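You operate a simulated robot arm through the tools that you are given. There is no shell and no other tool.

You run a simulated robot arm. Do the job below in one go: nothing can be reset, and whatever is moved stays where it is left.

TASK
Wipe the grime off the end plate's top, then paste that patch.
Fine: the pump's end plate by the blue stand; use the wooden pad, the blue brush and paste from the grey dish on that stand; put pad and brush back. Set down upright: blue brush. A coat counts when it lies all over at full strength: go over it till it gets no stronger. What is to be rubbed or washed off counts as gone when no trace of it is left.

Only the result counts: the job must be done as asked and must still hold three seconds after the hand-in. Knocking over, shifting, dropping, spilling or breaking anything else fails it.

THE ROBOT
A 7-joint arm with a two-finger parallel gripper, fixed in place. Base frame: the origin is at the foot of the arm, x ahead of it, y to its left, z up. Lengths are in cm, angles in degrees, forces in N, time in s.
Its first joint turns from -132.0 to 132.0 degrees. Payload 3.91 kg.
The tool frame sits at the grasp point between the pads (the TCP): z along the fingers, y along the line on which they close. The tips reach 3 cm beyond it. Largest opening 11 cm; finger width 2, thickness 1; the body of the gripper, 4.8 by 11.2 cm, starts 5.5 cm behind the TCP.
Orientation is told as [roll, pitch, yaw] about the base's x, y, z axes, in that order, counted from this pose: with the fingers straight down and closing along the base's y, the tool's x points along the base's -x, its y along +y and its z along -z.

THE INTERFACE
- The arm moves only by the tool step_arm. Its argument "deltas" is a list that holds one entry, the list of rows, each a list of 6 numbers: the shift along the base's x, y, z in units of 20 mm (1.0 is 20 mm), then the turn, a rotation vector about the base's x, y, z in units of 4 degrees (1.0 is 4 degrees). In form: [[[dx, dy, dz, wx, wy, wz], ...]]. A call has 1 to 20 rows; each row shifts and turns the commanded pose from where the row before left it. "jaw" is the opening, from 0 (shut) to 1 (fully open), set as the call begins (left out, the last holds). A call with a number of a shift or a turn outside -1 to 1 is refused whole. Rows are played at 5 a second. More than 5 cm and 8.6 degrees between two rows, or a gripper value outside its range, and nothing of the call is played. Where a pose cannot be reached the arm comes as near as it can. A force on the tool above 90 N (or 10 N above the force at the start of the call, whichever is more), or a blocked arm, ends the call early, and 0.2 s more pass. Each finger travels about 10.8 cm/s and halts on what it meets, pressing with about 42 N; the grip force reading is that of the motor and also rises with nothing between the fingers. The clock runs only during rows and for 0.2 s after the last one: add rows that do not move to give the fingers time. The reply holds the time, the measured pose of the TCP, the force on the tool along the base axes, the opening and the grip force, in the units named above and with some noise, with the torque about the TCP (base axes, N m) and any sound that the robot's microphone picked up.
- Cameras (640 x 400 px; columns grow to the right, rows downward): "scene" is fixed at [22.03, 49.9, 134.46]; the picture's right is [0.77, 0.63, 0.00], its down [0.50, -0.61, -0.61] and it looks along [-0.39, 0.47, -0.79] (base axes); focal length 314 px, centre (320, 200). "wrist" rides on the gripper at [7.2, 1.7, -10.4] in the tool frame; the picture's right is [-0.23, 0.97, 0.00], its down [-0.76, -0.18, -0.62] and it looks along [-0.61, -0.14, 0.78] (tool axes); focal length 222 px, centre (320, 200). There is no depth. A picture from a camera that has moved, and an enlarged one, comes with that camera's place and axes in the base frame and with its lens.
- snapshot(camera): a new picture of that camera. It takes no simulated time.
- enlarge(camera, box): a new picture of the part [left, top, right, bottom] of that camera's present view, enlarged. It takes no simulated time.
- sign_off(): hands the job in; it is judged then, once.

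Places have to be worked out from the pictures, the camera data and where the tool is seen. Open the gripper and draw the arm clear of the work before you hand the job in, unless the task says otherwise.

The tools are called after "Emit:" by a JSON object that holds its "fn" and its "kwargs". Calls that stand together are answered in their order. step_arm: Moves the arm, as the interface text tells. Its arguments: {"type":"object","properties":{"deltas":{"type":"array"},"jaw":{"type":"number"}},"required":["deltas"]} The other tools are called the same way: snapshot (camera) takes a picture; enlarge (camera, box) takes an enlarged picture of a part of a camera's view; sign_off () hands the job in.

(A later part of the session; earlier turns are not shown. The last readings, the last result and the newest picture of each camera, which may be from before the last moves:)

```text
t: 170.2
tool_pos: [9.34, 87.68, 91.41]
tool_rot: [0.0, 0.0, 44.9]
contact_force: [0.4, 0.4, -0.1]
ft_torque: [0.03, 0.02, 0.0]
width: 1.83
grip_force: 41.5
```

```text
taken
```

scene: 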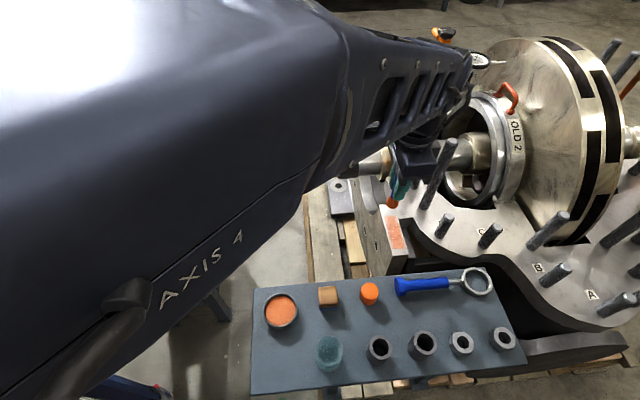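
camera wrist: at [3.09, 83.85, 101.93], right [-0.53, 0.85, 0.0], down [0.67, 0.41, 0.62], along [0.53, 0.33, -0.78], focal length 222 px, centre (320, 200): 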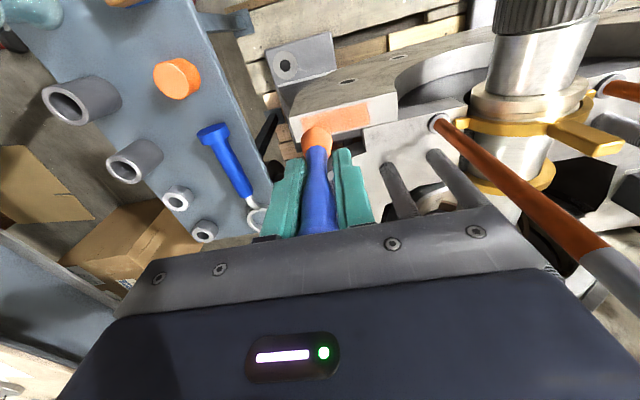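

Emit:
{"fn": "enlarge", "kwargs": {"camera": "scene", "box": [370, 190, 430, 270]}}

Emit:
{"fn": "enlarge", "kwargs": {"camera": "wrist", "box": [270, 60, 440, 180]}}

Emit:
{"fn": "enlarge", "kwargs": {"camera": "wrist", "box": [280, 90, 390, 160]}}

Emit:
{"fn": "enlarge", "kwargs": {"camera": "wrist", "box": [220, 90, 420, 250]}}

```text
5.00 times, centred on (400, 230) of scene
camera zoom: at [22.03, 49.9, 134.46], right [0.77, 0.63, 0.0], down [0.5, -0.61, -0.61], along [-0.39, 0.47, -0.79], focal length 1572 px, centre (-80, 50)
```

zoom: 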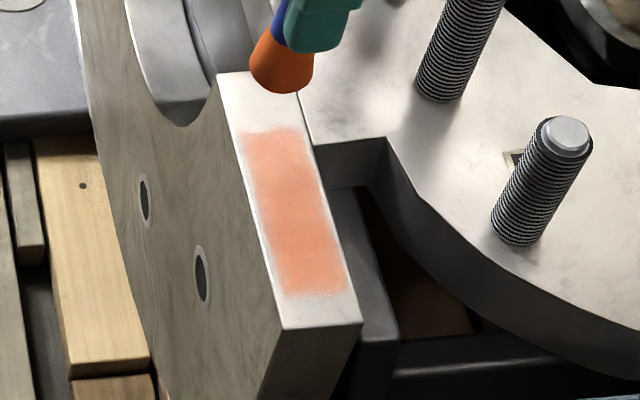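

```text
3.33 times, centred on (355, 120) of wrist
camera zoom: at [3.09, 83.85, 101.93], right [-0.53, 0.85, 0.0], down [0.67, 0.41, 0.62], along [0.53, 0.33, -0.78], focal length 740 px, centre (203, 467)
```

zoom: 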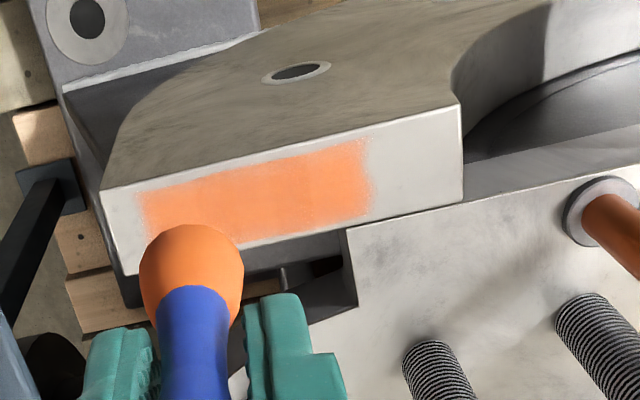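

```text
5.71 times, centred on (335, 125) of wrist
camera zoom: at [3.09, 83.85, 101.93], right [-0.53, 0.85, 0.0], down [0.67, 0.41, 0.62], along [0.53, 0.33, -0.78], focal length 1269 px, centre (234, 629)
```

zoom: 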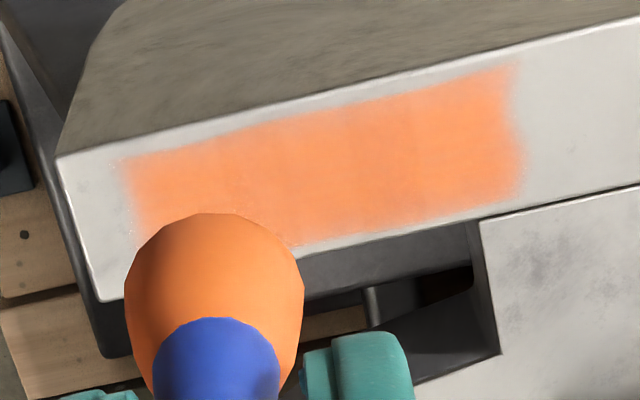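

```text
2.50 times, centred on (320, 170) of wrist
camera zoom: at [3.09, 83.85, 101.93], right [-0.53, 0.85, 0.0], down [0.67, 0.41, 0.62], along [0.53, 0.33, -0.78], focal length 555 px, centre (320, 275)
```

zoom: 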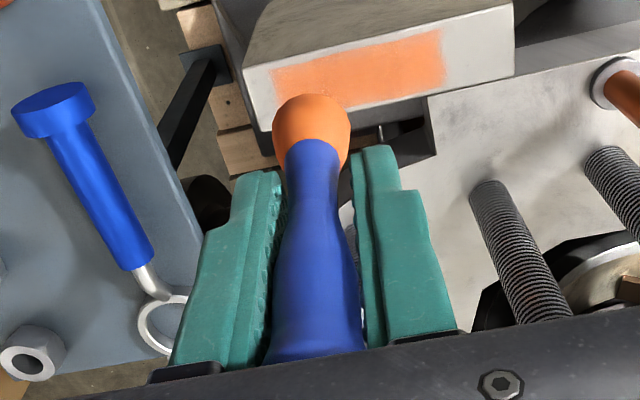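

The coat covers the patch well but looks paler than the paste itself, so I'll reload the brush and go over it again. I carry the brush back over the dish.

Emit:
{"fn": "step_arm", "kwargs": {"deltas": [[[-0.15, -0.5, 0.1, 0, 0, 0], [-0.16, -0.88, 0.1, 0, 0, 0], [-0.16, -0.88, 0, 0, 0, 0], [-0.16, -0.88, 0, 0, 0, 0], [-0.16, -0.88, 0, 0, 0, 0], [-0.16, -0.88, 0, 0, 0, 0], [-0.16, -0.88, 0, 0, 0, 0], [-0.16, -0.88, 0, 0, 0, 0], [-0.16, -0.88, 0, 0, 0, 0], [-0.16, -0.88, 0, 0, 0, 0], [-0.16, -0.88, 0, 0, 0, 0], [-0.16, -0.88, 0, 0, 0, 0], [-0.16, -0.88, 0, 0, 0, 0], [-0.16, -0.88, 0, 0, 0, 0], [-0.16, -0.88, 0, 0, 0, 0], [-0.16, -0.88, 0, 0, 0, 0], [-0.12, -0.88, 0, 0, 0, 0], [0, 0, 0, 0, 0, 0]]]}}

Emit:
{"fn": "enlarge", "kwargs": {"camera": "wrist", "box": [200, 60, 440, 240]}}

Emit:
{"fn": "enlarge", "kwargs": {"camera": "scene", "box": [370, 190, 430, 270]}}

Emit:
{"fn": "enlarge", "kwargs": {"camera": "scene", "box": [230, 240, 390, 380]}}

```text
t: 174.0
tool_pos: [4.1, 58.34, 92.01]
tool_rot: [0.0, 0.0, 44.9]
contact_force: [-0.4, 0.6, 0.2]
ft_torque: [0.02, 0.0, -0.02]
width: 1.78
grip_force: 41.9
```

```text
2.22 times, centred on (320, 150) of wrist
camera zoom: at [-2.13, 54.51, 102.43], right [-0.53, 0.85, 0.0], down [0.67, 0.41, 0.62], along [0.53, 0.33, -0.78], focal length 494 px, centre (320, 311)
```

zoom: 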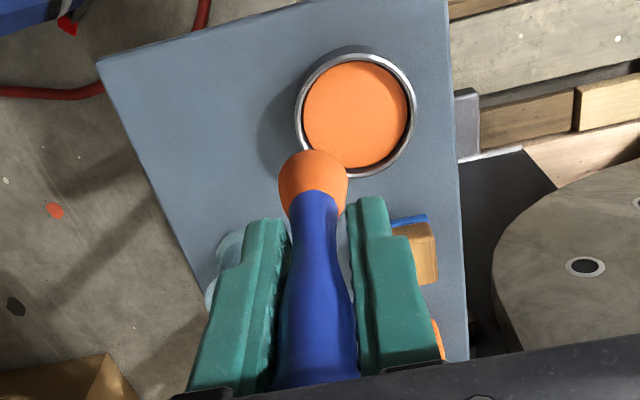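

```text
5.00 times, centred on (400, 230) of scene
camera zoom: at [22.03, 49.9, 134.46], right [0.77, 0.63, 0.0], down [0.5, -0.61, -0.61], along [-0.39, 0.47, -0.79], focal length 1572 px, centre (-80, 50)
```

zoom: 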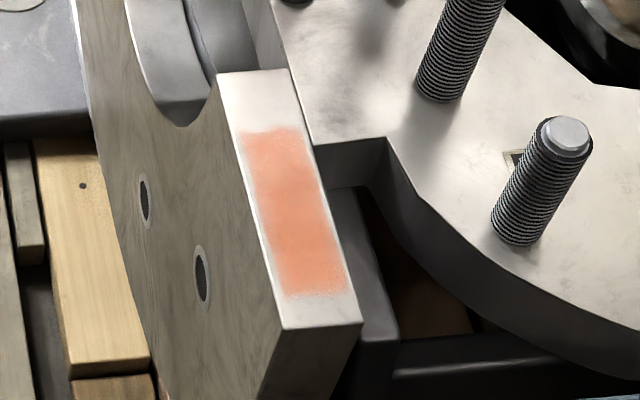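

```text
2.86 times, centred on (310, 310) of scene
camera zoom: at [22.03, 49.9, 134.46], right [0.77, 0.63, 0.0], down [0.5, -0.61, -0.61], along [-0.39, 0.47, -0.79], focal length 899 px, centre (349, -114)
```

zoom: 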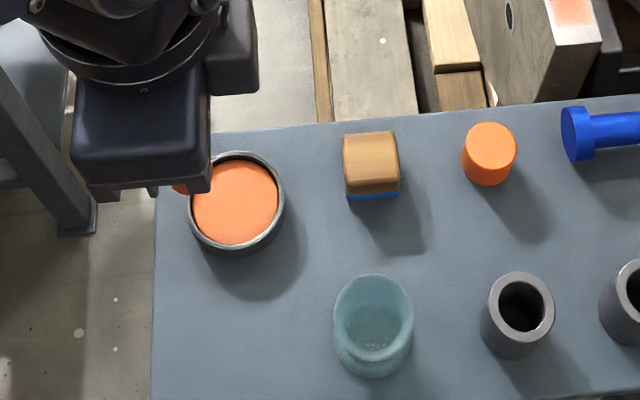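

The scene view confirms the coat fills the original grime outline. I shift 2 cm to the dish centre and dip gently.

Emit:
{"fn": "step_arm", "kwargs": {"deltas": [[[-0.06, 0.5, 0, 0, 0, 0], [-0.06, 0.52, 0, 0, 0, 0], [0, 0, -0.7, 0, 0, 0], [0, 0, -0.8, 0, 0, 0], [0, 0, -0.8, 0, 0, 0], [0, 0, -0.8, 0, 0, 0], [0, 0, -0.8, 0, 0, 0], [0, 0, -0.4, 0, 0, 0], [0, 0, -0.2, 0, 0, 0], [0, 0, 0, 0, 0, 0]]]}}

Emit:
{"fn": "enlarge", "kwargs": {"camera": "wrist", "box": [240, 60, 400, 200]}}

```text
t: 176.2
tool_pos: [3.81, 60.56, 82.73]
tool_rot: [0.0, 0.0, 44.8]
contact_force: [-0.8, -0.3, -0.2]
ft_torque: [-0.01, 0.01, 0.02]
width: 1.77
grip_force: 42.0
```

```text
2.86 times, centred on (320, 130) of wrist
camera zoom: at [-2.48, 56.62, 93.26], right [-0.53, 0.85, 0.0], down [0.67, 0.41, 0.62], along [0.53, 0.33, -0.78], focal length 635 px, centre (320, 400)
```

zoom: 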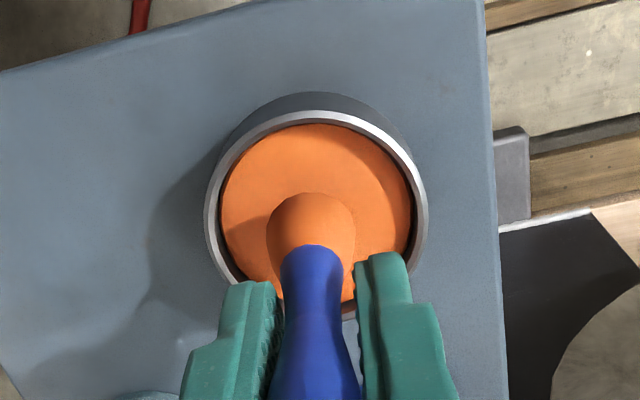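

The bristles are over the paste. I lower in small steps to a light contact.

Emit:
{"fn": "step_arm", "kwargs": {"deltas": [[[0, 0, -0.1, 0, 0, 0], [0, 0, -0.05, 0, 0, 0], [0, 0, 0, 0, 0, 0]]]}}

Emit:
{"fn": "step_arm", "kwargs": {"deltas": [[[0, 0, -0.06, 0, 0, 0], [0, 0, 0, 0, 0, 0]]]}}

Emit:
{"fn": "step_arm", "kwargs": {"deltas": [[[0, 0, -0.06, 0, 0, 0], [0, 0, 0, 0, 0, 0]]]}}

```text
t: 177.0
tool_pos: [3.87, 60.63, 82.53]
tool_rot: [0.0, 0.0, 44.9]
contact_force: [0.4, -0.6, -0.7]
ft_torque: [0.0, -0.02, 0.04]
width: 1.78
grip_force: 42.3
```

```text
t: 177.6
tool_pos: [3.91, 60.63, 82.31]
tool_rot: [0.0, 0.0, 44.9]
contact_force: [0.6, -0.4, -0.7]
ft_torque: [0.01, 0.02, 0.0]
width: 1.81
grip_force: 41.7
```

```text
t: 178.2
tool_pos: [3.91, 60.57, 82.35]
tool_rot: [-0.1, -0.1, 44.9]
contact_force: [0.6, 0.9, 0.1]
ft_torque: [-0.01, 0.03, 0.0]
width: 1.81
grip_force: 42.0
```

Emit:
{"fn": "step_arm", "kwargs": {"deltas": [[[0, 0, -0.06, 0, 0, 0], [0, 0, 0, 0, 0, 0]]]}}

Emit:
{"fn": "step_arm", "kwargs": {"deltas": [[[0, 0, -0.05, 0, 0, 0], [0, 0, 0, 0, 0, 0]]]}}

Emit:
{"fn": "enlarge", "kwargs": {"camera": "wrist", "box": [240, 60, 400, 200]}}

```text
t: 178.8
tool_pos: [3.84, 60.67, 82.18]
tool_rot: [0.0, 0.0, 44.9]
contact_force: [-0.1, 0.9, 0.0]
ft_torque: [0.04, 0.0, 0.0]
width: 1.78
grip_force: 42.2
```

```text
t: 179.4
tool_pos: [3.87, 60.52, 82.07]
tool_rot: [-0.1, 0.0, 44.8]
contact_force: [-0.6, 0.3, -1.1]
ft_torque: [0.01, -0.02, 0.02]
width: 1.8
grip_force: 41.8
```

```text
2.86 times, centred on (320, 130) of wrist
camera zoom: at [-2.35, 56.71, 92.53], right [-0.53, 0.85, 0.0], down [0.67, 0.41, 0.62], along [0.53, 0.33, -0.78], focal length 635 px, centre (320, 400)
```

zoom: 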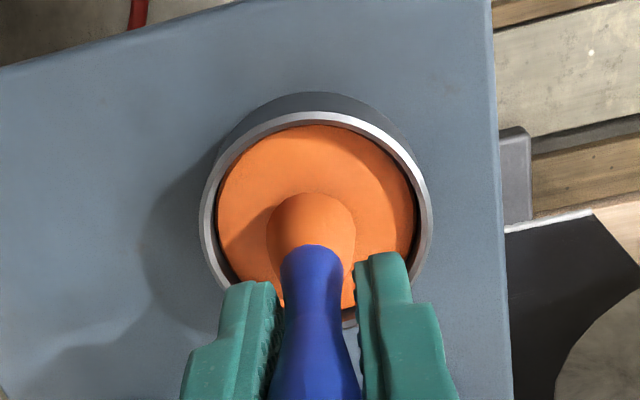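

Still no contact at 82.05; I go on stepping.

Emit:
{"fn": "step_arm", "kwargs": {"deltas": [[[0, 0, -0.05, 0, 0, 0], [0, 0, 0, 0, 0, 0]]]}}

Emit:
{"fn": "step_arm", "kwargs": {"deltas": [[[0, 0, -0.05, 0, 0, 0], [0, 0, 0, 0, 0, 0]]]}}

Emit:
{"fn": "step_arm", "kwargs": {"deltas": [[[0, 0, -0.04, 0, 0, 0], [0, 0, 0, 0, 0, 0]]]}}

```text
t: 180.0
tool_pos: [3.89, 60.61, 82.09]
tool_rot: [0.0, 0.0, 45.0]
contact_force: [0.0, 0.2, 0.1]
ft_torque: [-0.04, -0.01, 0.0]
width: 1.8
grip_force: 41.9
```

```text
t: 180.6
tool_pos: [3.87, 60.62, 81.84]
tool_rot: [0.0, 0.1, 44.9]
contact_force: [1.0, -0.1, 1.4]
ft_torque: [0.02, 0.02, 0.04]
width: 1.8
grip_force: 42.0
```

```text
t: 181.2
tool_pos: [3.9, 60.57, 82.01]
tool_rot: [0.0, 0.0, 45.0]
contact_force: [1.1, -1.8, 12.9]
ft_torque: [-0.09, -0.02, 0.0]
width: 1.78
grip_force: 41.7
```

The dip made contact at 13 N. I lift and return to the plate, to the front end of the near lane.

Emit:
{"fn": "step_arm", "kwargs": {"deltas": [[[0, 0, 0.2, 0, 0, 0], [0, 0, 0.6, 0, 0, 0], [0, 0, 0.8, 0, 0, 0], [0, 0, 0.8, 0, 0, 0], [0, 0, 0.8, 0, 0, 0], [0, 0, 0.8, 0, 0, 0], [0, 0, 0.8, 0, 0, 0], [0, 0, 0.2, 0, 0, 0], [0, 0, 0, 0, 0, 0]]]}}

Emit:
{"fn": "step_arm", "kwargs": {"deltas": [[[0.28, 0.5, 0, 0, 0, 0], [0.28, 0.87, 0, 0, 0, 0], [0.28, 0.87, 0, 0, 0, 0], [0.28, 0.87, 0, 0, 0, 0], [0.28, 0.87, 0, 0, 0, 0], [0.28, 0.87, 0, 0, 0, 0], [0.28, 0.87, 0, 0, 0, 0], [0.28, 0.87, 0, 0, 0, 0], [0.28, 0.87, 0, 0, 0, 0], [0.28, 0.87, 0, 0, 0, 0], [0.28, 0.87, 0, 0, 0, 0], [0.28, 0.87, 0, 0, 0, 0], [0.28, 0.87, 0, 0, 0, 0], [0.28, 0.87, 0, 0, 0, 0], [0.28, 0.87, 0, 0, 0, 0], [0.28, 0.87, 0, 0, 0, 0], [0, 0, 0, 0, 0, 0]]]}}

Emit:
{"fn": "enlarge", "kwargs": {"camera": "wrist", "box": [200, 60, 440, 240]}}

```text
t: 183.2
tool_pos: [3.9, 60.63, 91.77]
tool_rot: [0.0, -0.1, 44.9]
contact_force: [-0.3, -0.6, 1.4]
ft_torque: [-0.04, 0.01, 0.0]
width: 1.79
grip_force: 41.8
```

```text
t: 186.8
tool_pos: [12.81, 87.8, 91.9]
tool_rot: [0.0, 0.0, 44.9]
contact_force: [0.0, 0.9, 1.0]
ft_torque: [0.02, 0.01, 0.0]
width: 1.8
grip_force: 41.7
```

```text
2.22 times, centred on (320, 150) of wrist
camera zoom: at [6.55, 84.0, 102.23], right [-0.53, 0.85, 0.0], down [0.67, 0.41, 0.62], along [0.53, 0.33, -0.78], focal length 494 px, centre (320, 311)
```

zoom: 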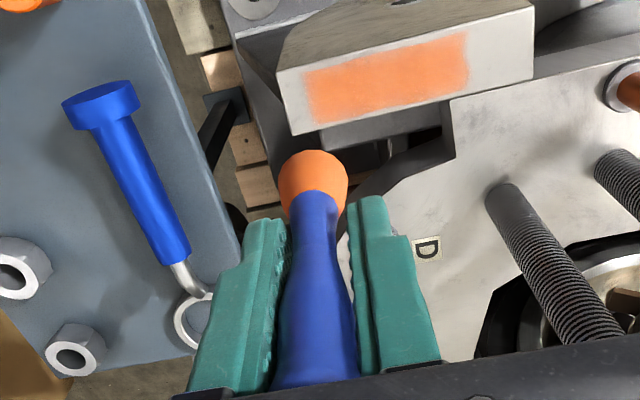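

The brush is loaded and leans only slightly. I descend toward the front of the patch.

Emit:
{"fn": "step_arm", "kwargs": {"deltas": [[[0, 0, -0.7, 0, 0, 0], [0, 0, -0.8, 0, 0, 0], [0, 0, -0.8, 0, 0, 0], [0, 0, -0.8, 0, 0, 0], [0, 0, -0.8, 0, 0, 0], [0, 0, -0.8, 0, 0, 0], [0, 0, -0.8, 0, 0, 0], [0, 0, -0.6, 0, 0, 0], [0, 0, -0.3, 0, 0, 0], [0, 0, -0.1, 0, 0, 0], [0, 0, 0, 0, 0, 0]]]}}

Emit:
{"fn": "step_arm", "kwargs": {"deltas": [[[0, 0, -0.06, 0, 0, 0], [0, 0, 0, 0, 0, 0]]]}}

Emit:
{"fn": "step_arm", "kwargs": {"deltas": [[[0, 0, -0.05, 0, 0, 0], [0, 0, 0, 0, 0, 0]]]}}

```text
t: 189.2
tool_pos: [12.81, 87.76, 78.87]
tool_rot: [0.0, 0.0, 45.0]
contact_force: [0.0, -0.5, 0.0]
ft_torque: [-0.02, 0.04, -0.02]
width: 1.8
grip_force: 41.6
```

```text
t: 189.8
tool_pos: [12.82, 87.76, 78.67]
tool_rot: [0.0, 0.0, 44.9]
contact_force: [-0.4, -0.3, -0.5]
ft_torque: [0.03, 0.01, 0.04]
width: 1.8
grip_force: 41.5
```

```text
t: 190.4
tool_pos: [12.81, 87.82, 78.64]
tool_rot: [0.1, -0.1, 44.9]
contact_force: [-0.3, 0.0, 0.0]
ft_torque: [-0.01, -0.04, 0.04]
width: 1.79
grip_force: 41.5
```

Emit:
{"fn": "step_arm", "kwargs": {"deltas": [[[0, 0, -0.05, 0, 0, 0], [0, 0, 0, 0, 0, 0]]]}}

Emit:
{"fn": "step_arm", "kwargs": {"deltas": [[[0, 0, -0.04, 0, 0, 0], [0, 0, 0, 0, 0, 0]]]}}

Emit:
{"fn": "step_arm", "kwargs": {"deltas": [[[0, 0, -0.04, 0, 0, 0], [0, 0, 0, 0, 0, 0]]]}}

```text
t: 191.0
tool_pos: [12.84, 87.83, 78.48]
tool_rot: [0.0, 0.0, 44.9]
contact_force: [-0.1, -0.3, -0.4]
ft_torque: [-0.03, -0.03, 0.02]
width: 1.8
grip_force: 41.8
```

```text
t: 191.6
tool_pos: [12.83, 87.81, 78.5]
tool_rot: [0.0, -0.1, 44.9]
contact_force: [0.0, 0.7, 0.2]
ft_torque: [-0.01, 0.02, 0.0]
width: 1.79
grip_force: 42.1
```

```text
t: 192.2
tool_pos: [12.9, 87.85, 78.41]
tool_rot: [0.0, 0.0, 44.9]
contact_force: [0.9, -0.5, 8.4]
ft_torque: [0.03, 0.01, 0.0]
width: 1.81
grip_force: 41.9
```

Contact at 8 N. I stroke the near lane toward the far end in two halves.

Emit:
{"fn": "step_arm", "kwargs": {"deltas": [[[-0.03, -0.03, 0, 0, 0, 0], [0.08, -0.08, 0, 0, 0, 0], [-0.15, 0.15, 0, 0, 0, 0], [-0.15, 0.15, 0, 0, 0, 0], [-0.15, 0.15, 0, 0, 0, 0], [-0.15, 0.15, 0, 0, 0, 0], [-0.15, 0.15, 0, 0, 0, 0], [-0.15, 0.15, 0, 0, 0, 0], [-0.15, 0.15, 0, 0, 0, 0], [-0.15, 0.15, 0, 0, 0, 0], [-0.15, 0.15, 0, 0, 0, 0], [-0.15, 0.15, 0, 0, 0, 0], [0, 0, 0, 0, 0, 0]]]}}

Emit:
{"fn": "step_arm", "kwargs": {"deltas": [[[-0.15, 0.15, 0.01, 0, 0, 0], [-0.15, 0.15, 0, 0, 0, 0], [-0.15, 0.15, 0, 0, 0, 0], [-0.15, 0.15, 0, 0, 0, 0], [-0.15, 0.15, 0, 0, 0, 0], [-0.15, 0.15, 0, 0, 0, 0], [-0.15, 0.15, 0, 0, 0, 0], [-0.15, 0.15, 0, 0, 0, 0], [-0.15, 0.15, 0, 0, 0, 0], [0, 0, 0, 0, 0, 0]]]}}

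Emit:
{"fn": "enlarge", "kwargs": {"camera": "wrist", "box": [200, 80, 440, 220]}}

```text
t: 195.0
tool_pos: [10.0, 90.58, 78.42]
tool_rot: [0.1, 0.0, 44.9]
contact_force: [2.4, -3.5, 12.6]
ft_torque: [-0.1, -0.04, 0.01]
width: 1.83
grip_force: 42.2
```

```text
t: 197.2
tool_pos: [7.21, 93.02, 78.4]
tool_rot: [-0.1, 0.0, 44.9]
contact_force: [1.9, -1.8, 10.8]
ft_torque: [-0.17, -0.08, -0.03]
width: 1.83
grip_force: 42.3
```

```text
2.67 times, centred on (320, 150) of wrist
camera zoom: at [0.94, 89.23, 88.79], right [-0.53, 0.85, 0.0], down [0.67, 0.41, 0.62], along [0.53, 0.33, -0.78], focal length 592 px, centre (320, 333)
```

zoom: 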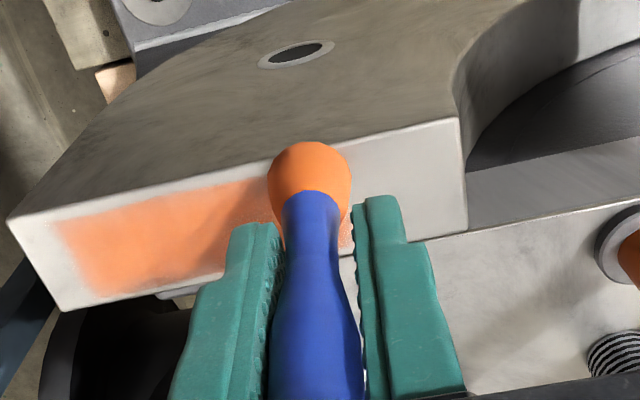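

I cross to the pump-side lane at the far end and stroke back, lowering a touch for the direction change.

Emit:
{"fn": "step_arm", "kwargs": {"deltas": [[[0.14, 0.14, 0, 0, 0, 0], [0.14, 0.14, 0, 0, 0, 0], [0.14, 0.14, 0, 0, 0, 0], [0.14, 0.14, -0.01, 0, 0, 0], [0.15, -0.15, -0.01, 0, 0, 0], [0.15, -0.15, -0.01, 0, 0, 0], [0.15, -0.15, 0, 0, 0, 0], [0.15, -0.15, 0, 0, 0, 0], [0, 0, 0, 0, 0, 0]]]}}

Emit:
{"fn": "enlarge", "kwargs": {"camera": "wrist", "box": [200, 80, 440, 220]}}

```text
t: 199.2
tool_pos: [9.44, 93.09, 78.24]
tool_rot: [-0.1, 0.0, 45.0]
contact_force: [-3.4, 2.1, 15.7]
ft_torque: [0.07, 0.14, 0.0]
width: 1.77
grip_force: 42.3
```

```text
2.67 times, centred on (320, 150) of wrist
camera zoom: at [3.25, 89.22, 88.72], right [-0.53, 0.85, 0.0], down [0.67, 0.41, 0.62], along [0.53, 0.33, -0.78], focal length 592 px, centre (320, 333)
```

zoom: 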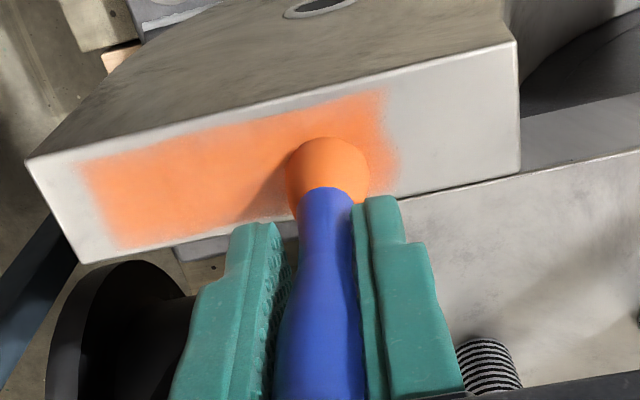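

The force is 16 N; I ease slightly, shift 3 mm more to the pump side, and carry on to the front.

Emit:
{"fn": "step_arm", "kwargs": {"deltas": [[[0.11, 0.11, 0.02, 0, 0, 0], [-0.15, 0.15, 0, 0, 0, 0], [-0.15, 0.15, 0, 0, 0, 0], [-0.15, 0.15, 0, 0, 0, 0], [-0.15, 0.15, 0, 0, 0, 0], [0.15, -0.15, 0, 0, 0, 0], [0.15, -0.15, 0, 0, 0, 0], [0.15, -0.15, 0, 0, 0, 0], [0.15, -0.15, 0, 0, 0, 0], [0.15, -0.15, 0, 0, 0, 0], [0.15, -0.15, 0, 0, 0, 0], [0, 0, 0, 0, 0, 0]]]}}

Emit:
{"fn": "step_arm", "kwargs": {"deltas": [[[0.15, -0.15, 0, 0, 0, 0], [0.15, -0.15, 0, 0, 0, 0], [0.15, -0.15, 0, 0, 0, 0], [0.15, -0.15, 0, 0, 0, 0], [0.15, -0.15, 0, 0, 0, 0], [0.15, -0.15, 0, 0, 0, 0], [0, 0, 0, 0, 0, 0]]]}}

Emit:
{"fn": "enlarge", "kwargs": {"camera": "wrist", "box": [200, 80, 440, 220]}}

```text
t: 201.8
tool_pos: [10.41, 92.66, 78.39]
tool_rot: [-0.1, 0.0, 44.9]
contact_force: [0.6, -0.2, -0.8]
ft_torque: [0.01, 0.01, 0.06]
width: 1.79
grip_force: 42.2
```

```text
t: 203.4
tool_pos: [12.19, 91.05, 78.17]
tool_rot: [0.0, 0.0, 44.9]
contact_force: [0.6, -0.1, -0.4]
ft_torque: [-0.03, -0.02, -0.01]
width: 1.79
grip_force: 41.7
```

```text
2.67 times, centred on (320, 150) of wrist
camera zoom: at [5.88, 87.08, 88.72], right [-0.53, 0.85, 0.0], down [0.67, 0.41, 0.62], along [0.53, 0.33, -0.78], focal length 592 px, centre (320, 333)
```

zoom: 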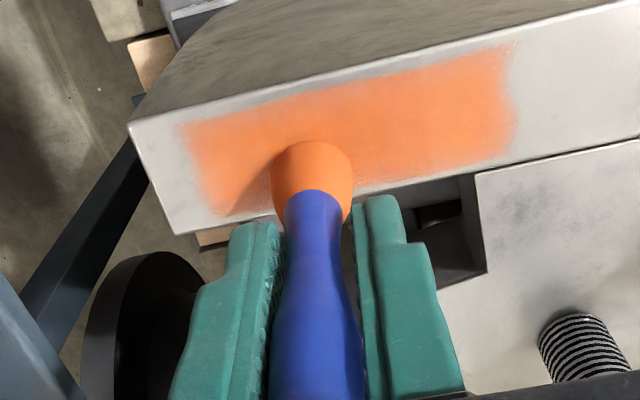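

Contact was lost again going this way, while strokes toward the far end hold steady. So I lift, go back to the front, and paint the pump-side lane in that direction only.

Emit:
{"fn": "step_arm", "kwargs": {"deltas": [[[0, 0, 0.4, 0, 0, 0], [0.38, -0.38, 0, 0, 0, 0], [0.38, -0.38, 0, 0, 0, 0], [0.38, -0.38, 0, 0, 0, 0], [0, 0, -0.3, 0, 0, 0], [0, 0, -0.08, 0, 0, 0], [0, 0, 0, 0, 0, 0]]]}}

Emit:
{"fn": "step_arm", "kwargs": {"deltas": [[[0, 0, -0.04, 0, 0, 0], [0, 0, 0, 0, 0, 0]]]}}

Emit:
{"fn": "step_arm", "kwargs": {"deltas": [[[0, 0, -0.03, 0, 0, 0], [0, 0, 0, 0, 0, 0]]]}}

```text
t: 205.0
tool_pos: [14.41, 88.71, 78.35]
tool_rot: [0.0, -0.1, 44.9]
contact_force: [0.0, 1.0, -1.1]
ft_torque: [0.03, 0.04, 0.01]
width: 1.8
grip_force: 42.2
```

```text
t: 205.6
tool_pos: [14.41, 88.67, 78.3]
tool_rot: [0.0, -0.1, 44.9]
contact_force: [0.2, 0.6, -0.2]
ft_torque: [-0.01, -0.01, 0.01]
width: 1.79
grip_force: 42.4
```

```text
t: 206.2
tool_pos: [14.44, 88.71, 78.29]
tool_rot: [0.0, 0.0, 44.8]
contact_force: [-0.7, -0.6, 3.5]
ft_torque: [-0.03, 0.08, -0.04]
width: 1.81
grip_force: 42.0
```

Contact at 3.5 N. I add slight pressure and stroke the pump-side lane toward the far end.

Emit:
{"fn": "step_arm", "kwargs": {"deltas": [[[0, 0, -0.03, 0, 0, 0], [-0.15, 0.15, 0, 0, 0, 0], [-0.15, 0.15, 0, 0, 0, 0], [-0.15, 0.15, 0, 0, 0, 0], [-0.15, 0.15, 0, 0, 0, 0], [-0.15, 0.15, 0, 0, 0, 0], [-0.15, 0.15, 0, 0, 0, 0], [-0.15, 0.15, 0, 0, 0, 0], [-0.15, 0.15, 0, 0, 0, 0], [-0.15, 0.15, 0, 0, 0, 0], [-0.15, 0.15, 0, 0, 0, 0], [0, 0, 0, 0, 0, 0]]]}}

Emit:
{"fn": "step_arm", "kwargs": {"deltas": [[[-0.15, 0.15, 0, 0, 0, 0], [-0.15, 0.15, 0, 0, 0, 0], [-0.15, 0.15, 0, 0, 0, 0], [-0.15, 0.15, 0, 0, 0, 0], [-0.15, 0.15, 0, 0, 0, 0], [-0.15, 0.15, 0, 0, 0, 0], [-0.15, 0.15, 0, 0, 0, 0], [-0.15, 0.15, 0, 0, 0, 0], [-0.15, 0.15, 0, 0, 0, 0], [-0.15, 0.15, 0, 0, 0, 0], [0, 0, 0, 0, 0, 0]]]}}

Emit:
{"fn": "enlarge", "kwargs": {"camera": "wrist", "box": [200, 80, 440, 220]}}

```text
t: 208.8
tool_pos: [11.49, 91.64, 78.23]
tool_rot: [0.2, 0.0, 44.9]
contact_force: [5.4, -2.3, 20.5]
ft_torque: [-0.08, -0.31, 0.02]
width: 1.85
grip_force: 42.1
```

```text
t: 211.2
tool_pos: [8.35, 94.6, 78.22]
tool_rot: [0.0, 0.0, 45.0]
contact_force: [3.2, -2.8, 13.3]
ft_torque: [-0.09, -0.11, 0.01]
width: 1.81
grip_force: 42.2
```

```text
2.67 times, centred on (320, 150) of wrist
camera zoom: at [2.14, 90.75, 88.64], right [-0.53, 0.85, 0.0], down [0.67, 0.41, 0.62], along [0.53, 0.33, -0.78], focal length 592 px, centre (320, 333)
```

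zoom: 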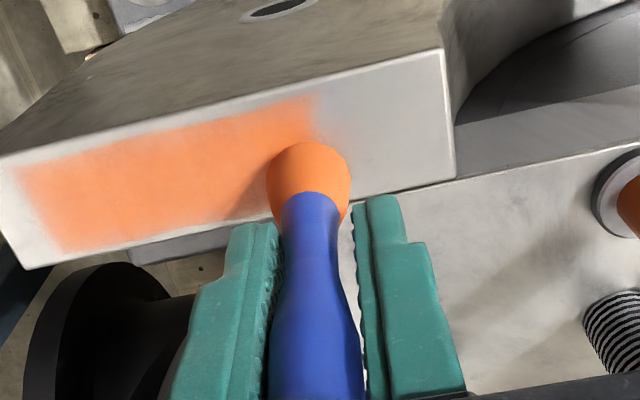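

The coat now looks uniform and strong. I lift, return to the front, and do a centre-lane stroke the same way.

Emit:
{"fn": "step_arm", "kwargs": {"deltas": [[[0, 0, 0.4, 0, 0, 0], [0.54, -0.66, 0, 0, 0, 0], [0.54, -0.66, 0, 0, 0, 0], [0.54, -0.66, 0, 0, 0, 0], [0.54, -0.66, 0, 0, 0, 0], [0.54, -0.66, 0, 0, 0, 0], [0, 0, -0.3, 0, 0, 0], [0, 0, -0.09, 0, 0, 0], [0, 0, 0, 0, 0, 0]]]}}

Emit:
{"fn": "step_arm", "kwargs": {"deltas": [[[0, 0, -0.03, 0, 0, 0], [0, 0, 0, 0, 0, 0]]]}}

Emit:
{"fn": "enlarge", "kwargs": {"camera": "wrist", "box": [200, 80, 440, 220]}}

```text
t: 213.2
tool_pos: [13.81, 88.13, 78.37]
tool_rot: [0.0, 0.0, 44.9]
contact_force: [0.1, 1.1, -0.1]
ft_torque: [0.04, 0.01, 0.0]
width: 1.82
grip_force: 42.2
```

```text
t: 213.8
tool_pos: [13.88, 88.12, 78.29]
tool_rot: [0.2, 0.0, 44.9]
contact_force: [1.0, 0.8, 4.9]
ft_torque: [0.06, -0.01, 0.02]
width: 1.8
grip_force: 42.1
```

```text
2.67 times, centred on (320, 150) of wrist
camera zoom: at [7.54, 84.21, 88.64], right [-0.53, 0.85, 0.0], down [0.67, 0.41, 0.62], along [0.53, 0.33, -0.78], focal length 592 px, centre (320, 333)
```

zoom: 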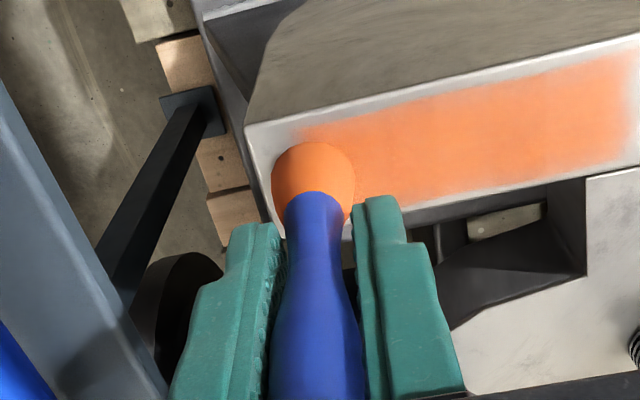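

Contact at 5 N. I stroke the centre lane to the far end.

Emit:
{"fn": "step_arm", "kwargs": {"deltas": [[[0.05, -0.05, -0.01, 0, 0, 0], [-0.15, 0.15, 0, 0, 0, 0], [-0.15, 0.15, 0, 0, 0, 0], [-0.15, 0.15, 0, 0, 0, 0], [-0.15, 0.15, 0, 0, 0, 0], [-0.15, 0.15, 0, 0, 0, 0], [-0.15, 0.15, 0, 0, 0, 0], [-0.15, 0.15, 0, 0, 0, 0], [-0.15, 0.15, 0, 0, 0, 0], [-0.15, 0.15, 0, 0, 0, 0], [-0.15, 0.15, 0, 0, 0, 0], [0, 0, 0, 0, 0, 0]]]}}

Emit:
{"fn": "step_arm", "kwargs": {"deltas": [[[-0.15, 0.15, 0, 0, 0, 0], [-0.15, 0.15, 0, 0, 0, 0], [-0.15, 0.15, 0, 0, 0, 0], [-0.15, 0.15, 0, 0, 0, 0], [-0.15, 0.15, 0, 0, 0, 0], [-0.15, 0.15, 0, 0, 0, 0], [-0.15, 0.15, 0, 0, 0, 0], [-0.15, 0.15, 0, 0, 0, 0], [-0.15, 0.15, 0, 0, 0, 0], [-0.15, 0.15, 0, 0, 0, 0], [0, 0, 0, 0, 0, 0]]]}}

Emit:
{"fn": "enlarge", "kwargs": {"camera": "wrist", "box": [200, 80, 440, 220]}}

```text
t: 216.4
tool_pos: [10.86, 91.05, 78.19]
tool_rot: [0.1, 0.0, 45.0]
contact_force: [2.5, -1.3, 12.1]
ft_torque: [-0.06, -0.07, 0.0]
width: 1.81
grip_force: 42.6
```

```text
t: 218.8
tool_pos: [7.93, 94.04, 78.26]
tool_rot: [0.1, 0.0, 44.9]
contact_force: [1.8, -1.0, 11.5]
ft_torque: [-0.05, -0.05, 0.04]
width: 1.79
grip_force: 42.4
```

```text
2.67 times, centred on (320, 150) of wrist
camera zoom: at [1.74, 89.99, 88.59], right [-0.53, 0.85, 0.0], down [0.67, 0.41, 0.62], along [0.53, 0.33, -0.78], focal length 592 px, centre (320, 333)
```

zoom: 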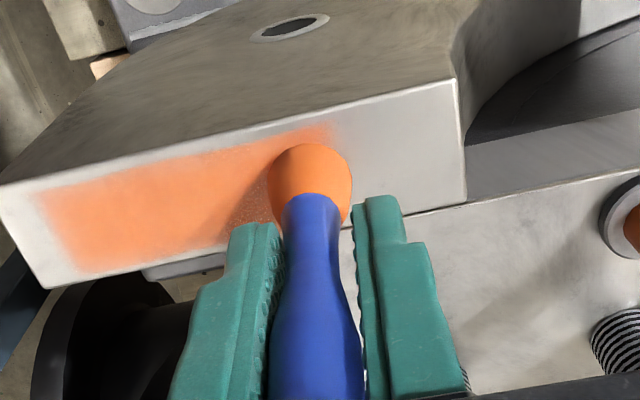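

Now the near-edge lane once more: lift, return to the front at u ≈ 71.0 and stroke again.

Emit:
{"fn": "step_arm", "kwargs": {"deltas": [[[0, 0, 0.4, 0, 0, 0], [0.5, -0.68, 0, 0, 0, 0], [0.5, -0.68, 0, 0, 0, 0], [0.5, -0.68, 0, 0, 0, 0], [0.5, -0.68, 0, 0, 0, 0], [0.5, -0.68, 0, 0, 0, 0], [0, 0, -0.3, 0, 0, 0], [0, 0, -0.1, 0, 0, 0], [0, 0, 0, 0, 0, 0]]]}}

Emit:
{"fn": "step_arm", "kwargs": {"deltas": [[[0, 0, -0.03, 0, 0, 0], [0, 0, 0, 0, 0, 0]]]}}

```text
t: 220.8
tool_pos: [12.92, 87.1, 78.23]
tool_rot: [0.2, 0.0, 44.9]
contact_force: [0.3, -1.8, 10.4]
ft_torque: [-0.12, 0.0, -0.01]
width: 1.79
grip_force: 42.1
```

```text
t: 221.4
tool_pos: [12.8, 87.16, 78.15]
tool_rot: [0.1, 0.0, 44.8]
contact_force: [0.1, -3.0, 18.6]
ft_torque: [-0.18, 0.05, 0.0]
width: 1.8
grip_force: 42.1
```

Force 18 N and slightly far out, so I raise a little, shift 3 mm inward and stroke.

Emit:
{"fn": "step_arm", "kwargs": {"deltas": [[[0.1, 0.1, 0.03, 0, 0, 0], [-0.15, 0.15, 0, 0, 0, 0], [-0.15, 0.15, 0, 0, 0, 0], [-0.15, 0.15, 0, 0, 0, 0], [-0.15, 0.15, 0, 0, 0, 0], [-0.15, 0.15, 0, 0, 0, 0], [-0.15, 0.15, 0, 0, 0, 0], [-0.15, 0.15, 0, 0, 0, 0], [-0.15, 0.15, 0, 0, 0, 0], [-0.15, 0.15, 0, 0, 0, 0], [-0.15, 0.15, 0, 0, 0, 0], [0, 0, 0, 0, 0, 0]]]}}

Emit:
{"fn": "step_arm", "kwargs": {"deltas": [[[-0.15, 0.15, 0, 0, 0, 0], [-0.15, 0.15, 0, 0, 0, 0], [-0.15, 0.15, 0, 0, 0, 0], [-0.15, 0.15, 0, 0, 0, 0], [-0.15, 0.15, 0, 0, 0, 0], [-0.15, 0.15, 0, 0, 0, 0], [-0.15, 0.15, 0, 0, 0, 0], [-0.15, 0.15, 0, 0, 0, 0], [-0.15, 0.15, 0, 0, 0, 0], [-0.15, 0.15, 0, 0, 0, 0], [0, 0, 0, 0, 0, 0]]]}}

Emit:
{"fn": "enlarge", "kwargs": {"camera": "wrist", "box": [200, 80, 440, 220]}}

```text
t: 224.0
tool_pos: [10.23, 90.45, 78.24]
tool_rot: [0.0, -0.1, 44.9]
contact_force: [0.3, -2.3, 5.7]
ft_torque: [-0.1, -0.1, -0.01]
width: 1.81
grip_force: 42.4
```

```text
t: 226.4
tool_pos: [7.17, 93.29, 78.11]
tool_rot: [0.1, 0.1, 44.8]
contact_force: [1.7, -1.4, 12.7]
ft_torque: [-0.05, -0.09, 0.01]
width: 1.81
grip_force: 41.8
```

```text
2.67 times, centred on (320, 150) of wrist
camera zoom: at [0.88, 89.46, 88.54], right [-0.53, 0.85, 0.0], down [0.67, 0.41, 0.62], along [0.53, 0.33, -0.78], focal length 592 px, centre (320, 333)
```

zoom: 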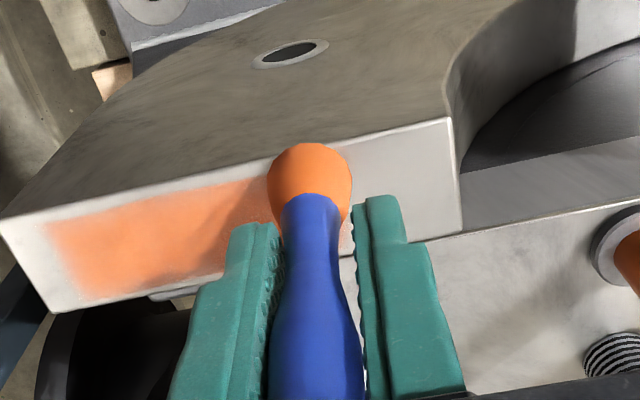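

Stroke finished. I lift and draw back so both cameras can see the coat.

Emit:
{"fn": "step_arm", "kwargs": {"deltas": [[[0, 0, 0.3, 0, 0, 0], [0, 0, 0.7, 0, 0, 0], [0, 0, 0.8, 0, 0, 0], [0, -0.3, 0.8, 0, 0, 0], [0.1, -0.6, 0.8, 0, 0, 0], [0.1, -0.8, 0.8, 0, 0, 0], [0.1, -0.8, 0.8, 0, 0, 0], [0.1, -0.8, 0.8, 0, 0, 0], [0.1, -0.8, 0.8, 0, 0, 0], [0.1, -0.8, 0.4, 0, 0, 0], [0, 0, 0, 0, 0, 0]]]}}

Emit:
{"fn": "snapshot", "kwargs": {"camera": "wrist"}}

Emit:
{"fn": "enlarge", "kwargs": {"camera": "scene", "box": [370, 190, 430, 270]}}

Emit:
{"fn": "enlarge", "kwargs": {"camera": "wrist", "box": [280, 80, 460, 200]}}

```text
t: 228.8
tool_pos: [8.29, 83.43, 92.13]
tool_rot: [0.0, 0.0, 44.9]
contact_force: [0.0, -0.5, -0.8]
ft_torque: [0.05, 0.02, -0.02]
width: 1.82
grip_force: 41.8
```

```text
taken
camera wrist: at [2.03, 79.55, 102.52], right [-0.53, 0.85, 0.0], down [0.67, 0.41, 0.62], along [0.53, 0.33, -0.78], focal length 222 px, centre (320, 200)
```

wrist: 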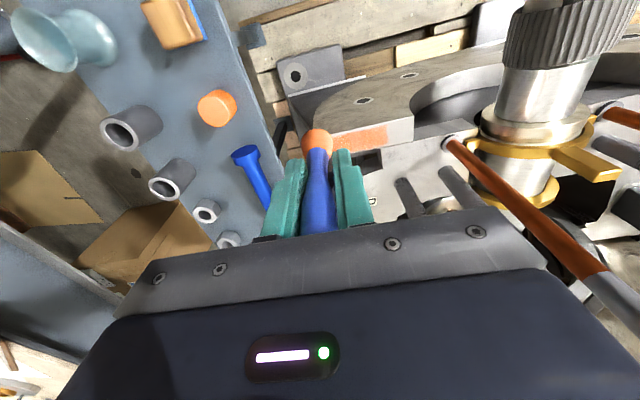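

```text
5.00 times, centred on (400, 230) of scene
camera zoom: at [22.03, 49.9, 134.46], right [0.77, 0.63, 0.0], down [0.5, -0.61, -0.61], along [-0.39, 0.47, -0.79], focal length 1572 px, centre (-80, 50)
```

zoom: 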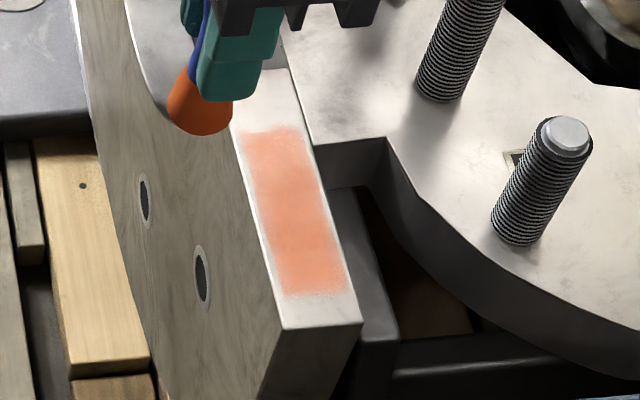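

```text
3.33 times, centred on (370, 140) of wrist
camera zoom: at [2.03, 79.55, 102.52], right [-0.53, 0.85, 0.0], down [0.67, 0.41, 0.62], along [0.53, 0.33, -0.78], focal length 740 px, centre (153, 400)
```

zoom: 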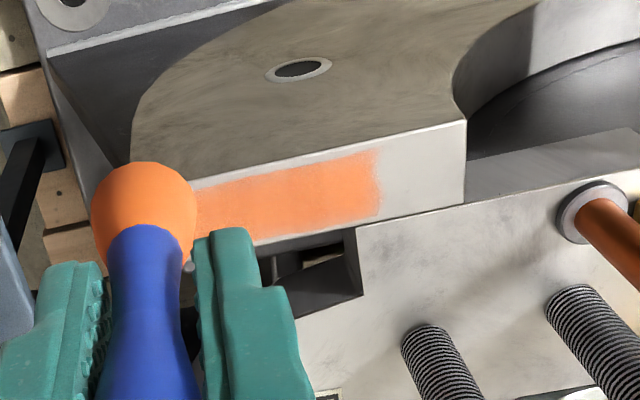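

The colour is practically unchanged from before the second load, which suggests it is saturated. I'll zoom in further to check the corners and edges.

Emit:
{"fn": "enlarge", "kwargs": {"camera": "scene", "box": [388, 210, 420, 252]}}

Emit:
{"fn": "enlarge", "kwargs": {"camera": "wrist", "box": [325, 115, 395, 160]}}

```text
9.52 times, centred on (404, 231) of scene
camera zoom: at [22.03, 49.9, 134.46], right [0.77, 0.63, 0.0], down [0.5, -0.61, -0.61], along [-0.39, 0.47, -0.79], focal length 2995 px, centre (-480, -95)
```

zoom: 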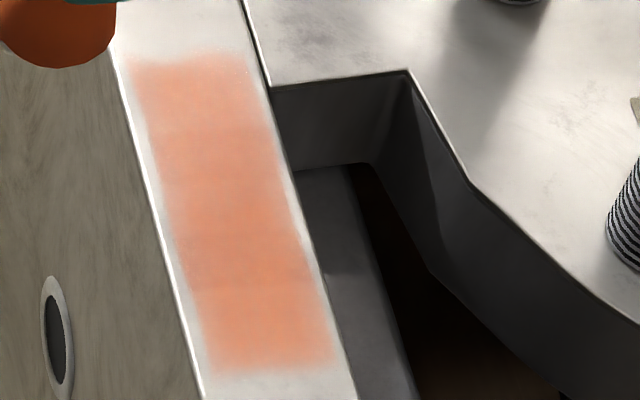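

```text
8.89 times, centred on (360, 138) of wrist
camera zoom: at [2.03, 79.55, 102.52], right [-0.53, 0.85, 0.0], down [0.67, 0.41, 0.62], along [0.53, 0.33, -0.78], focal length 1974 px, centre (-36, 756)
```

zoom: 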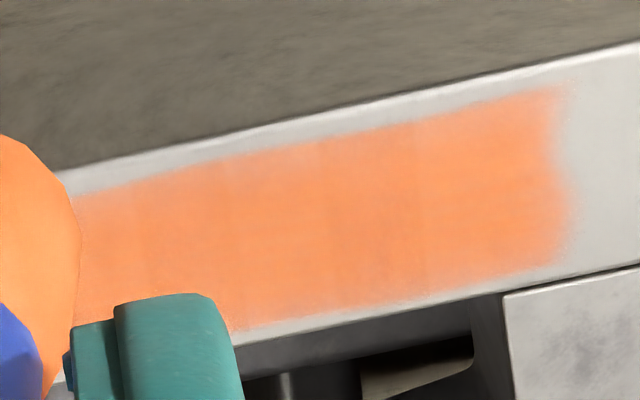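

The coat looks even, with faint banding; the front segment has had the fewest effective strokes. I go back to the front zone for extra strokes there across all lanes.

Emit:
{"fn": "step_arm", "kwargs": {"deltas": [[[0.59, 0.5, 0, 0, 0, 0], [0.59, 0.5, 0, 0, 0, 0], [0.59, 0.5, 0, 0, 0, 0], [0.59, 0.5, 0, 0, 0, 0], [0, 0, -0.8, 0, 0, 0], [0, 0, -0.9, 0, 0, 0], [0, 0, -0.9, 0, 0, 0], [0, 0, -0.9, 0, 0, 0], [0, 0, -0.9, 0, 0, 0], [0, 0, -0.9, 0, 0, 0], [0, 0, -0.7, 0, 0, 0], [0, 0, -0.4, 0, 0, 0], [0, 0, -0.2, 0, 0, 0], [0, 0, 0, 0, 0, 0]]]}}

Emit:
{"fn": "step_arm", "kwargs": {"deltas": [[[0, 0, -0.1, 0, 0, 0], [0, 0, -0.1, 0, 0, 0], [0, 0, 0, 0, 0, 0]]]}}

Emit:
{"fn": "step_arm", "kwargs": {"deltas": [[[0, 0, -0.05, 0, 0, 0], [0, 0, 0, 0, 0, 0]]]}}

```text
t: 231.8
tool_pos: [13.19, 87.69, 78.91]
tool_rot: [0.0, 0.0, 44.9]
contact_force: [-0.2, 0.7, -1.4]
ft_torque: [0.0, 0.03, 0.0]
width: 1.78
grip_force: 41.3
```

```text
t: 232.6
tool_pos: [13.15, 87.62, 78.46]
tool_rot: [0.0, -0.1, 44.9]
contact_force: [-0.4, -0.6, 0.2]
ft_torque: [0.02, -0.01, 0.0]
width: 1.82
grip_force: 41.8
```

```text
t: 233.2
tool_pos: [13.12, 87.63, 78.29]
tool_rot: [0.1, 0.0, 44.9]
contact_force: [-0.4, -0.5, 0.1]
ft_torque: [-0.01, 0.03, 0.02]
width: 1.81
grip_force: 41.8
```

Emit:
{"fn": "step_arm", "kwargs": {"deltas": [[[0, 0, -0.05, 0, 0, 0], [0, 0, 0, 0, 0, 0]]]}}

Emit:
{"fn": "step_arm", "kwargs": {"deltas": [[[0, 0, -0.04, 0, 0, 0], [0, 0, 0, 0, 0, 0]]]}}

```text
t: 233.8
tool_pos: [13.06, 87.48, 78.17]
tool_rot: [0.0, 0.0, 45.0]
contact_force: [0.8, 0.0, 0.4]
ft_torque: [0.0, -0.01, -0.02]
width: 1.81
grip_force: 41.2
```

```text
t: 234.4
tool_pos: [13.06, 87.62, 78.22]
tool_rot: [0.1, -0.1, 44.9]
contact_force: [0.4, 0.7, -0.4]
ft_torque: [-0.01, 0.0, -0.03]
width: 1.79
grip_force: 42.1
```

Emit:
{"fn": "step_arm", "kwargs": {"deltas": [[[0, 0, -0.04, 0, 0, 0], [0, 0, 0, 0, 0, 0]]]}}

Emit:
{"fn": "step_arm", "kwargs": {"deltas": [[[0, 0, -0.04, 0, 0, 0], [0, 0, 0, 0, 0, 0]]]}}

Emit:
{"fn": "enlarge", "kwargs": {"camera": "wrist", "box": [240, 80, 400, 200]}}

```text
t: 235.0
tool_pos: [12.99, 87.53, 78.22]
tool_rot: [0.1, -0.1, 44.9]
contact_force: [-0.1, 0.0, -0.2]
ft_torque: [0.02, -0.01, 0.0]
width: 1.82
grip_force: 42.2
```

```text
t: 235.6
tool_pos: [13.11, 87.63, 78.21]
tool_rot: [0.0, 0.0, 44.9]
contact_force: [0.9, 1.2, 5.1]
ft_torque: [0.1, -0.02, 0.02]
width: 1.8
grip_force: 41.3
```

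```text
3.33 times, centred on (320, 140) of wrist
camera zoom: at [6.8, 83.68, 88.54], right [-0.53, 0.85, 0.0], down [0.67, 0.41, 0.62], along [0.53, 0.33, -0.78], focal length 740 px, centre (320, 400)
```

zoom: 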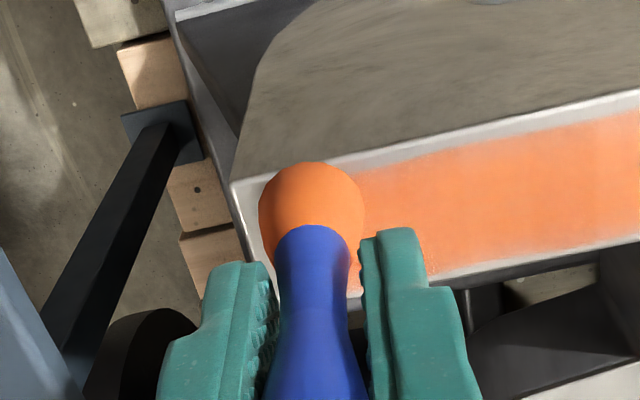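

Contact at 5 N. I do a zigzag over the front part through three lanes, compensating the height for each direction.

Emit:
{"fn": "step_arm", "kwargs": {"deltas": [[[0.05, -0.05, -0.02, 0, 0, 0], [-0.15, 0.15, 0, 0, 0, 0], [-0.15, 0.15, 0, 0, 0, 0], [-0.15, 0.15, 0, 0, 0, 0], [-0.15, 0.15, 0, 0, 0, 0], [-0.15, 0.15, 0, 0, 0, 0], [-0.15, 0.15, 0, 0, 0, 0], [-0.15, 0.15, 0, 0, 0, 0], [-0.15, 0.15, 0, 0, 0, 0], [0.1, 0.1, 0, 0, 0, 0], [0.1, 0.1, 0, 0, 0, 0], [0.1, 0.1, -0.01, 0, 0, 0], [0, 0, 0, 0, 0, 0]]]}}

Emit:
{"fn": "step_arm", "kwargs": {"deltas": [[[0.15, -0.15, -0.02, 0, 0, 0], [0.15, -0.15, -0.01, 0, 0, 0], [0.15, -0.15, 0, 0, 0, 0], [0.15, -0.15, 0, 0, 0, 0], [0.15, -0.15, 0, 0, 0, 0], [0.15, -0.15, 0, 0, 0, 0], [0.15, -0.15, 0, 0, 0, 0], [0.15, -0.15, 0, 0, 0, 0], [0, 0, 0, 0, 0, 0]]]}}

Emit:
{"fn": "enlarge", "kwargs": {"camera": "wrist", "box": [200, 80, 440, 220]}}

```text
t: 238.4
tool_pos: [11.32, 90.47, 78.06]
tool_rot: [0.0, 0.0, 44.9]
contact_force: [-1.9, -3.0, 9.1]
ft_torque: [-0.12, 0.18, 0.03]
width: 1.76
grip_force: 42.1
```

```text
t: 240.4
tool_pos: [13.71, 88.14, 77.96]
tool_rot: [0.1, -0.1, 45.0]
contact_force: [-3.2, 4.7, 19.2]
ft_torque: [0.21, 0.13, 0.0]
width: 1.79
grip_force: 41.9
```

```text
2.67 times, centred on (320, 150) of wrist
camera zoom: at [7.46, 84.2, 88.43], right [-0.53, 0.85, 0.0], down [0.67, 0.41, 0.62], along [0.53, 0.33, -0.78], focal length 592 px, centre (320, 333)
```

zoom: 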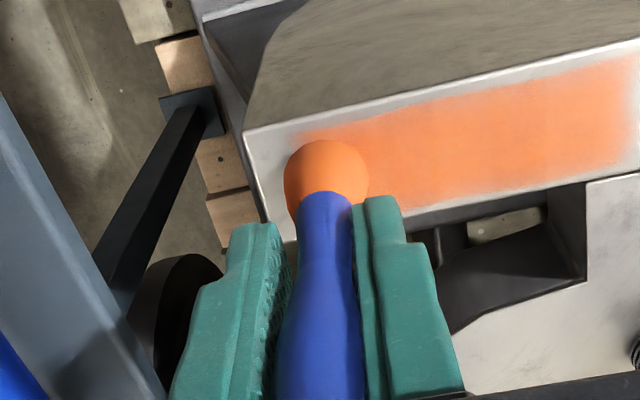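

Contact held in both directions (19 N). I shift to the pump-side lane, ease slightly and stroke the whole length to the far end.

Emit:
{"fn": "step_arm", "kwargs": {"deltas": [[[0.11, 0.11, 0.02, 0, 0, 0], [0.11, 0.11, 0, 0, 0, 0], [0.11, 0.11, 0, 0, 0, 0], [-0.15, 0.15, 0, 0, 0, 0], [-0.15, 0.15, 0, 0, 0, 0], [-0.15, 0.15, 0, 0, 0, 0], [-0.15, 0.15, 0, 0, 0, 0], [-0.15, 0.15, 0, 0, 0, 0], [-0.15, 0.15, 0, 0, 0, 0], [-0.15, 0.15, 0, 0, 0, 0], [-0.15, 0.15, 0, 0, 0, 0], [-0.15, 0.15, 0, 0, 0, 0], [-0.15, 0.15, 0, 0, 0, 0], [0, 0, 0, 0, 0, 0]]]}}

Emit:
{"fn": "step_arm", "kwargs": {"deltas": [[[-0.15, 0.15, 0, 0, 0, 0], [-0.15, 0.15, 0, 0, 0, 0], [-0.15, 0.15, 0, 0, 0, 0], [-0.15, 0.15, 0, 0, 0, 0], [-0.15, 0.15, 0, 0, 0, 0], [-0.15, 0.15, 0, 0, 0, 0], [-0.15, 0.15, 0, 0, 0, 0], [-0.15, 0.15, 0, 0, 0, 0], [-0.15, 0.15, 0, 0, 0, 0], [-0.1, 0.1, 0, 0, 0, 0], [0, 0, 0, 0, 0, 0]]]}}

Emit:
{"fn": "enlarge", "kwargs": {"camera": "wrist", "box": [200, 80, 440, 220]}}

```text
t: 243.4
tool_pos: [11.47, 91.76, 77.93]
tool_rot: [0.1, 0.0, 44.9]
contact_force: [1.9, -1.4, 6.1]
ft_torque: [-0.06, -0.08, 0.02]
width: 1.82
grip_force: 42.2
```

```text
t: 245.8
tool_pos: [8.6, 94.63, 78.03]
tool_rot: [0.0, 0.0, 44.9]
contact_force: [-0.1, 0.4, -0.4]
ft_torque: [0.01, 0.0, 0.0]
width: 1.8
grip_force: 41.9
```

```text
2.67 times, centred on (320, 150) of wrist
camera zoom: at [2.25, 90.73, 88.46], right [-0.53, 0.85, 0.0], down [0.67, 0.41, 0.62], along [0.53, 0.33, -0.78], focal length 592 px, centre (320, 333)
```

zoom: 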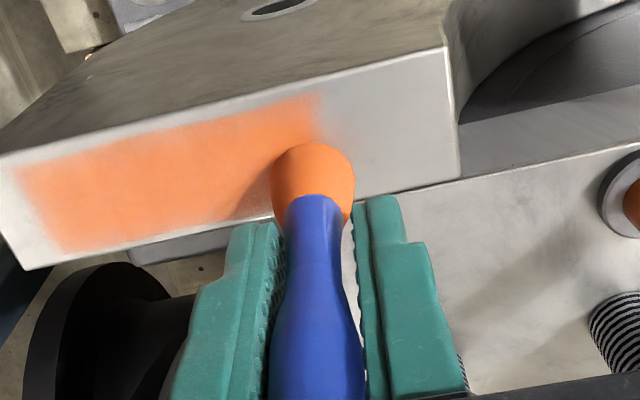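

Contact faded near the far end, so I lower until it presses again and zigzag over the far zone.

Emit:
{"fn": "step_arm", "kwargs": {"deltas": [[[0, 0, -0.04, 0, 0, 0], [0, 0, 0, 0, 0, 0]]]}}

Emit:
{"fn": "step_arm", "kwargs": {"deltas": [[[0, 0, -0.03, 0, 0, 0], [0, 0, 0, 0, 0, 0]]]}}

```text
t: 246.4
tool_pos: [8.48, 94.68, 77.99]
tool_rot: [0.1, 0.0, 45.0]
contact_force: [-0.1, -0.3, 3.2]
ft_torque: [-0.02, 0.04, 0.0]
width: 1.83
grip_force: 41.8
```

```text
t: 247.0
tool_pos: [8.48, 94.74, 77.94]
tool_rot: [0.1, 0.0, 44.9]
contact_force: [0.4, 1.1, 8.4]
ft_torque: [0.1, -0.06, 0.0]
width: 1.82
grip_force: 42.2
```

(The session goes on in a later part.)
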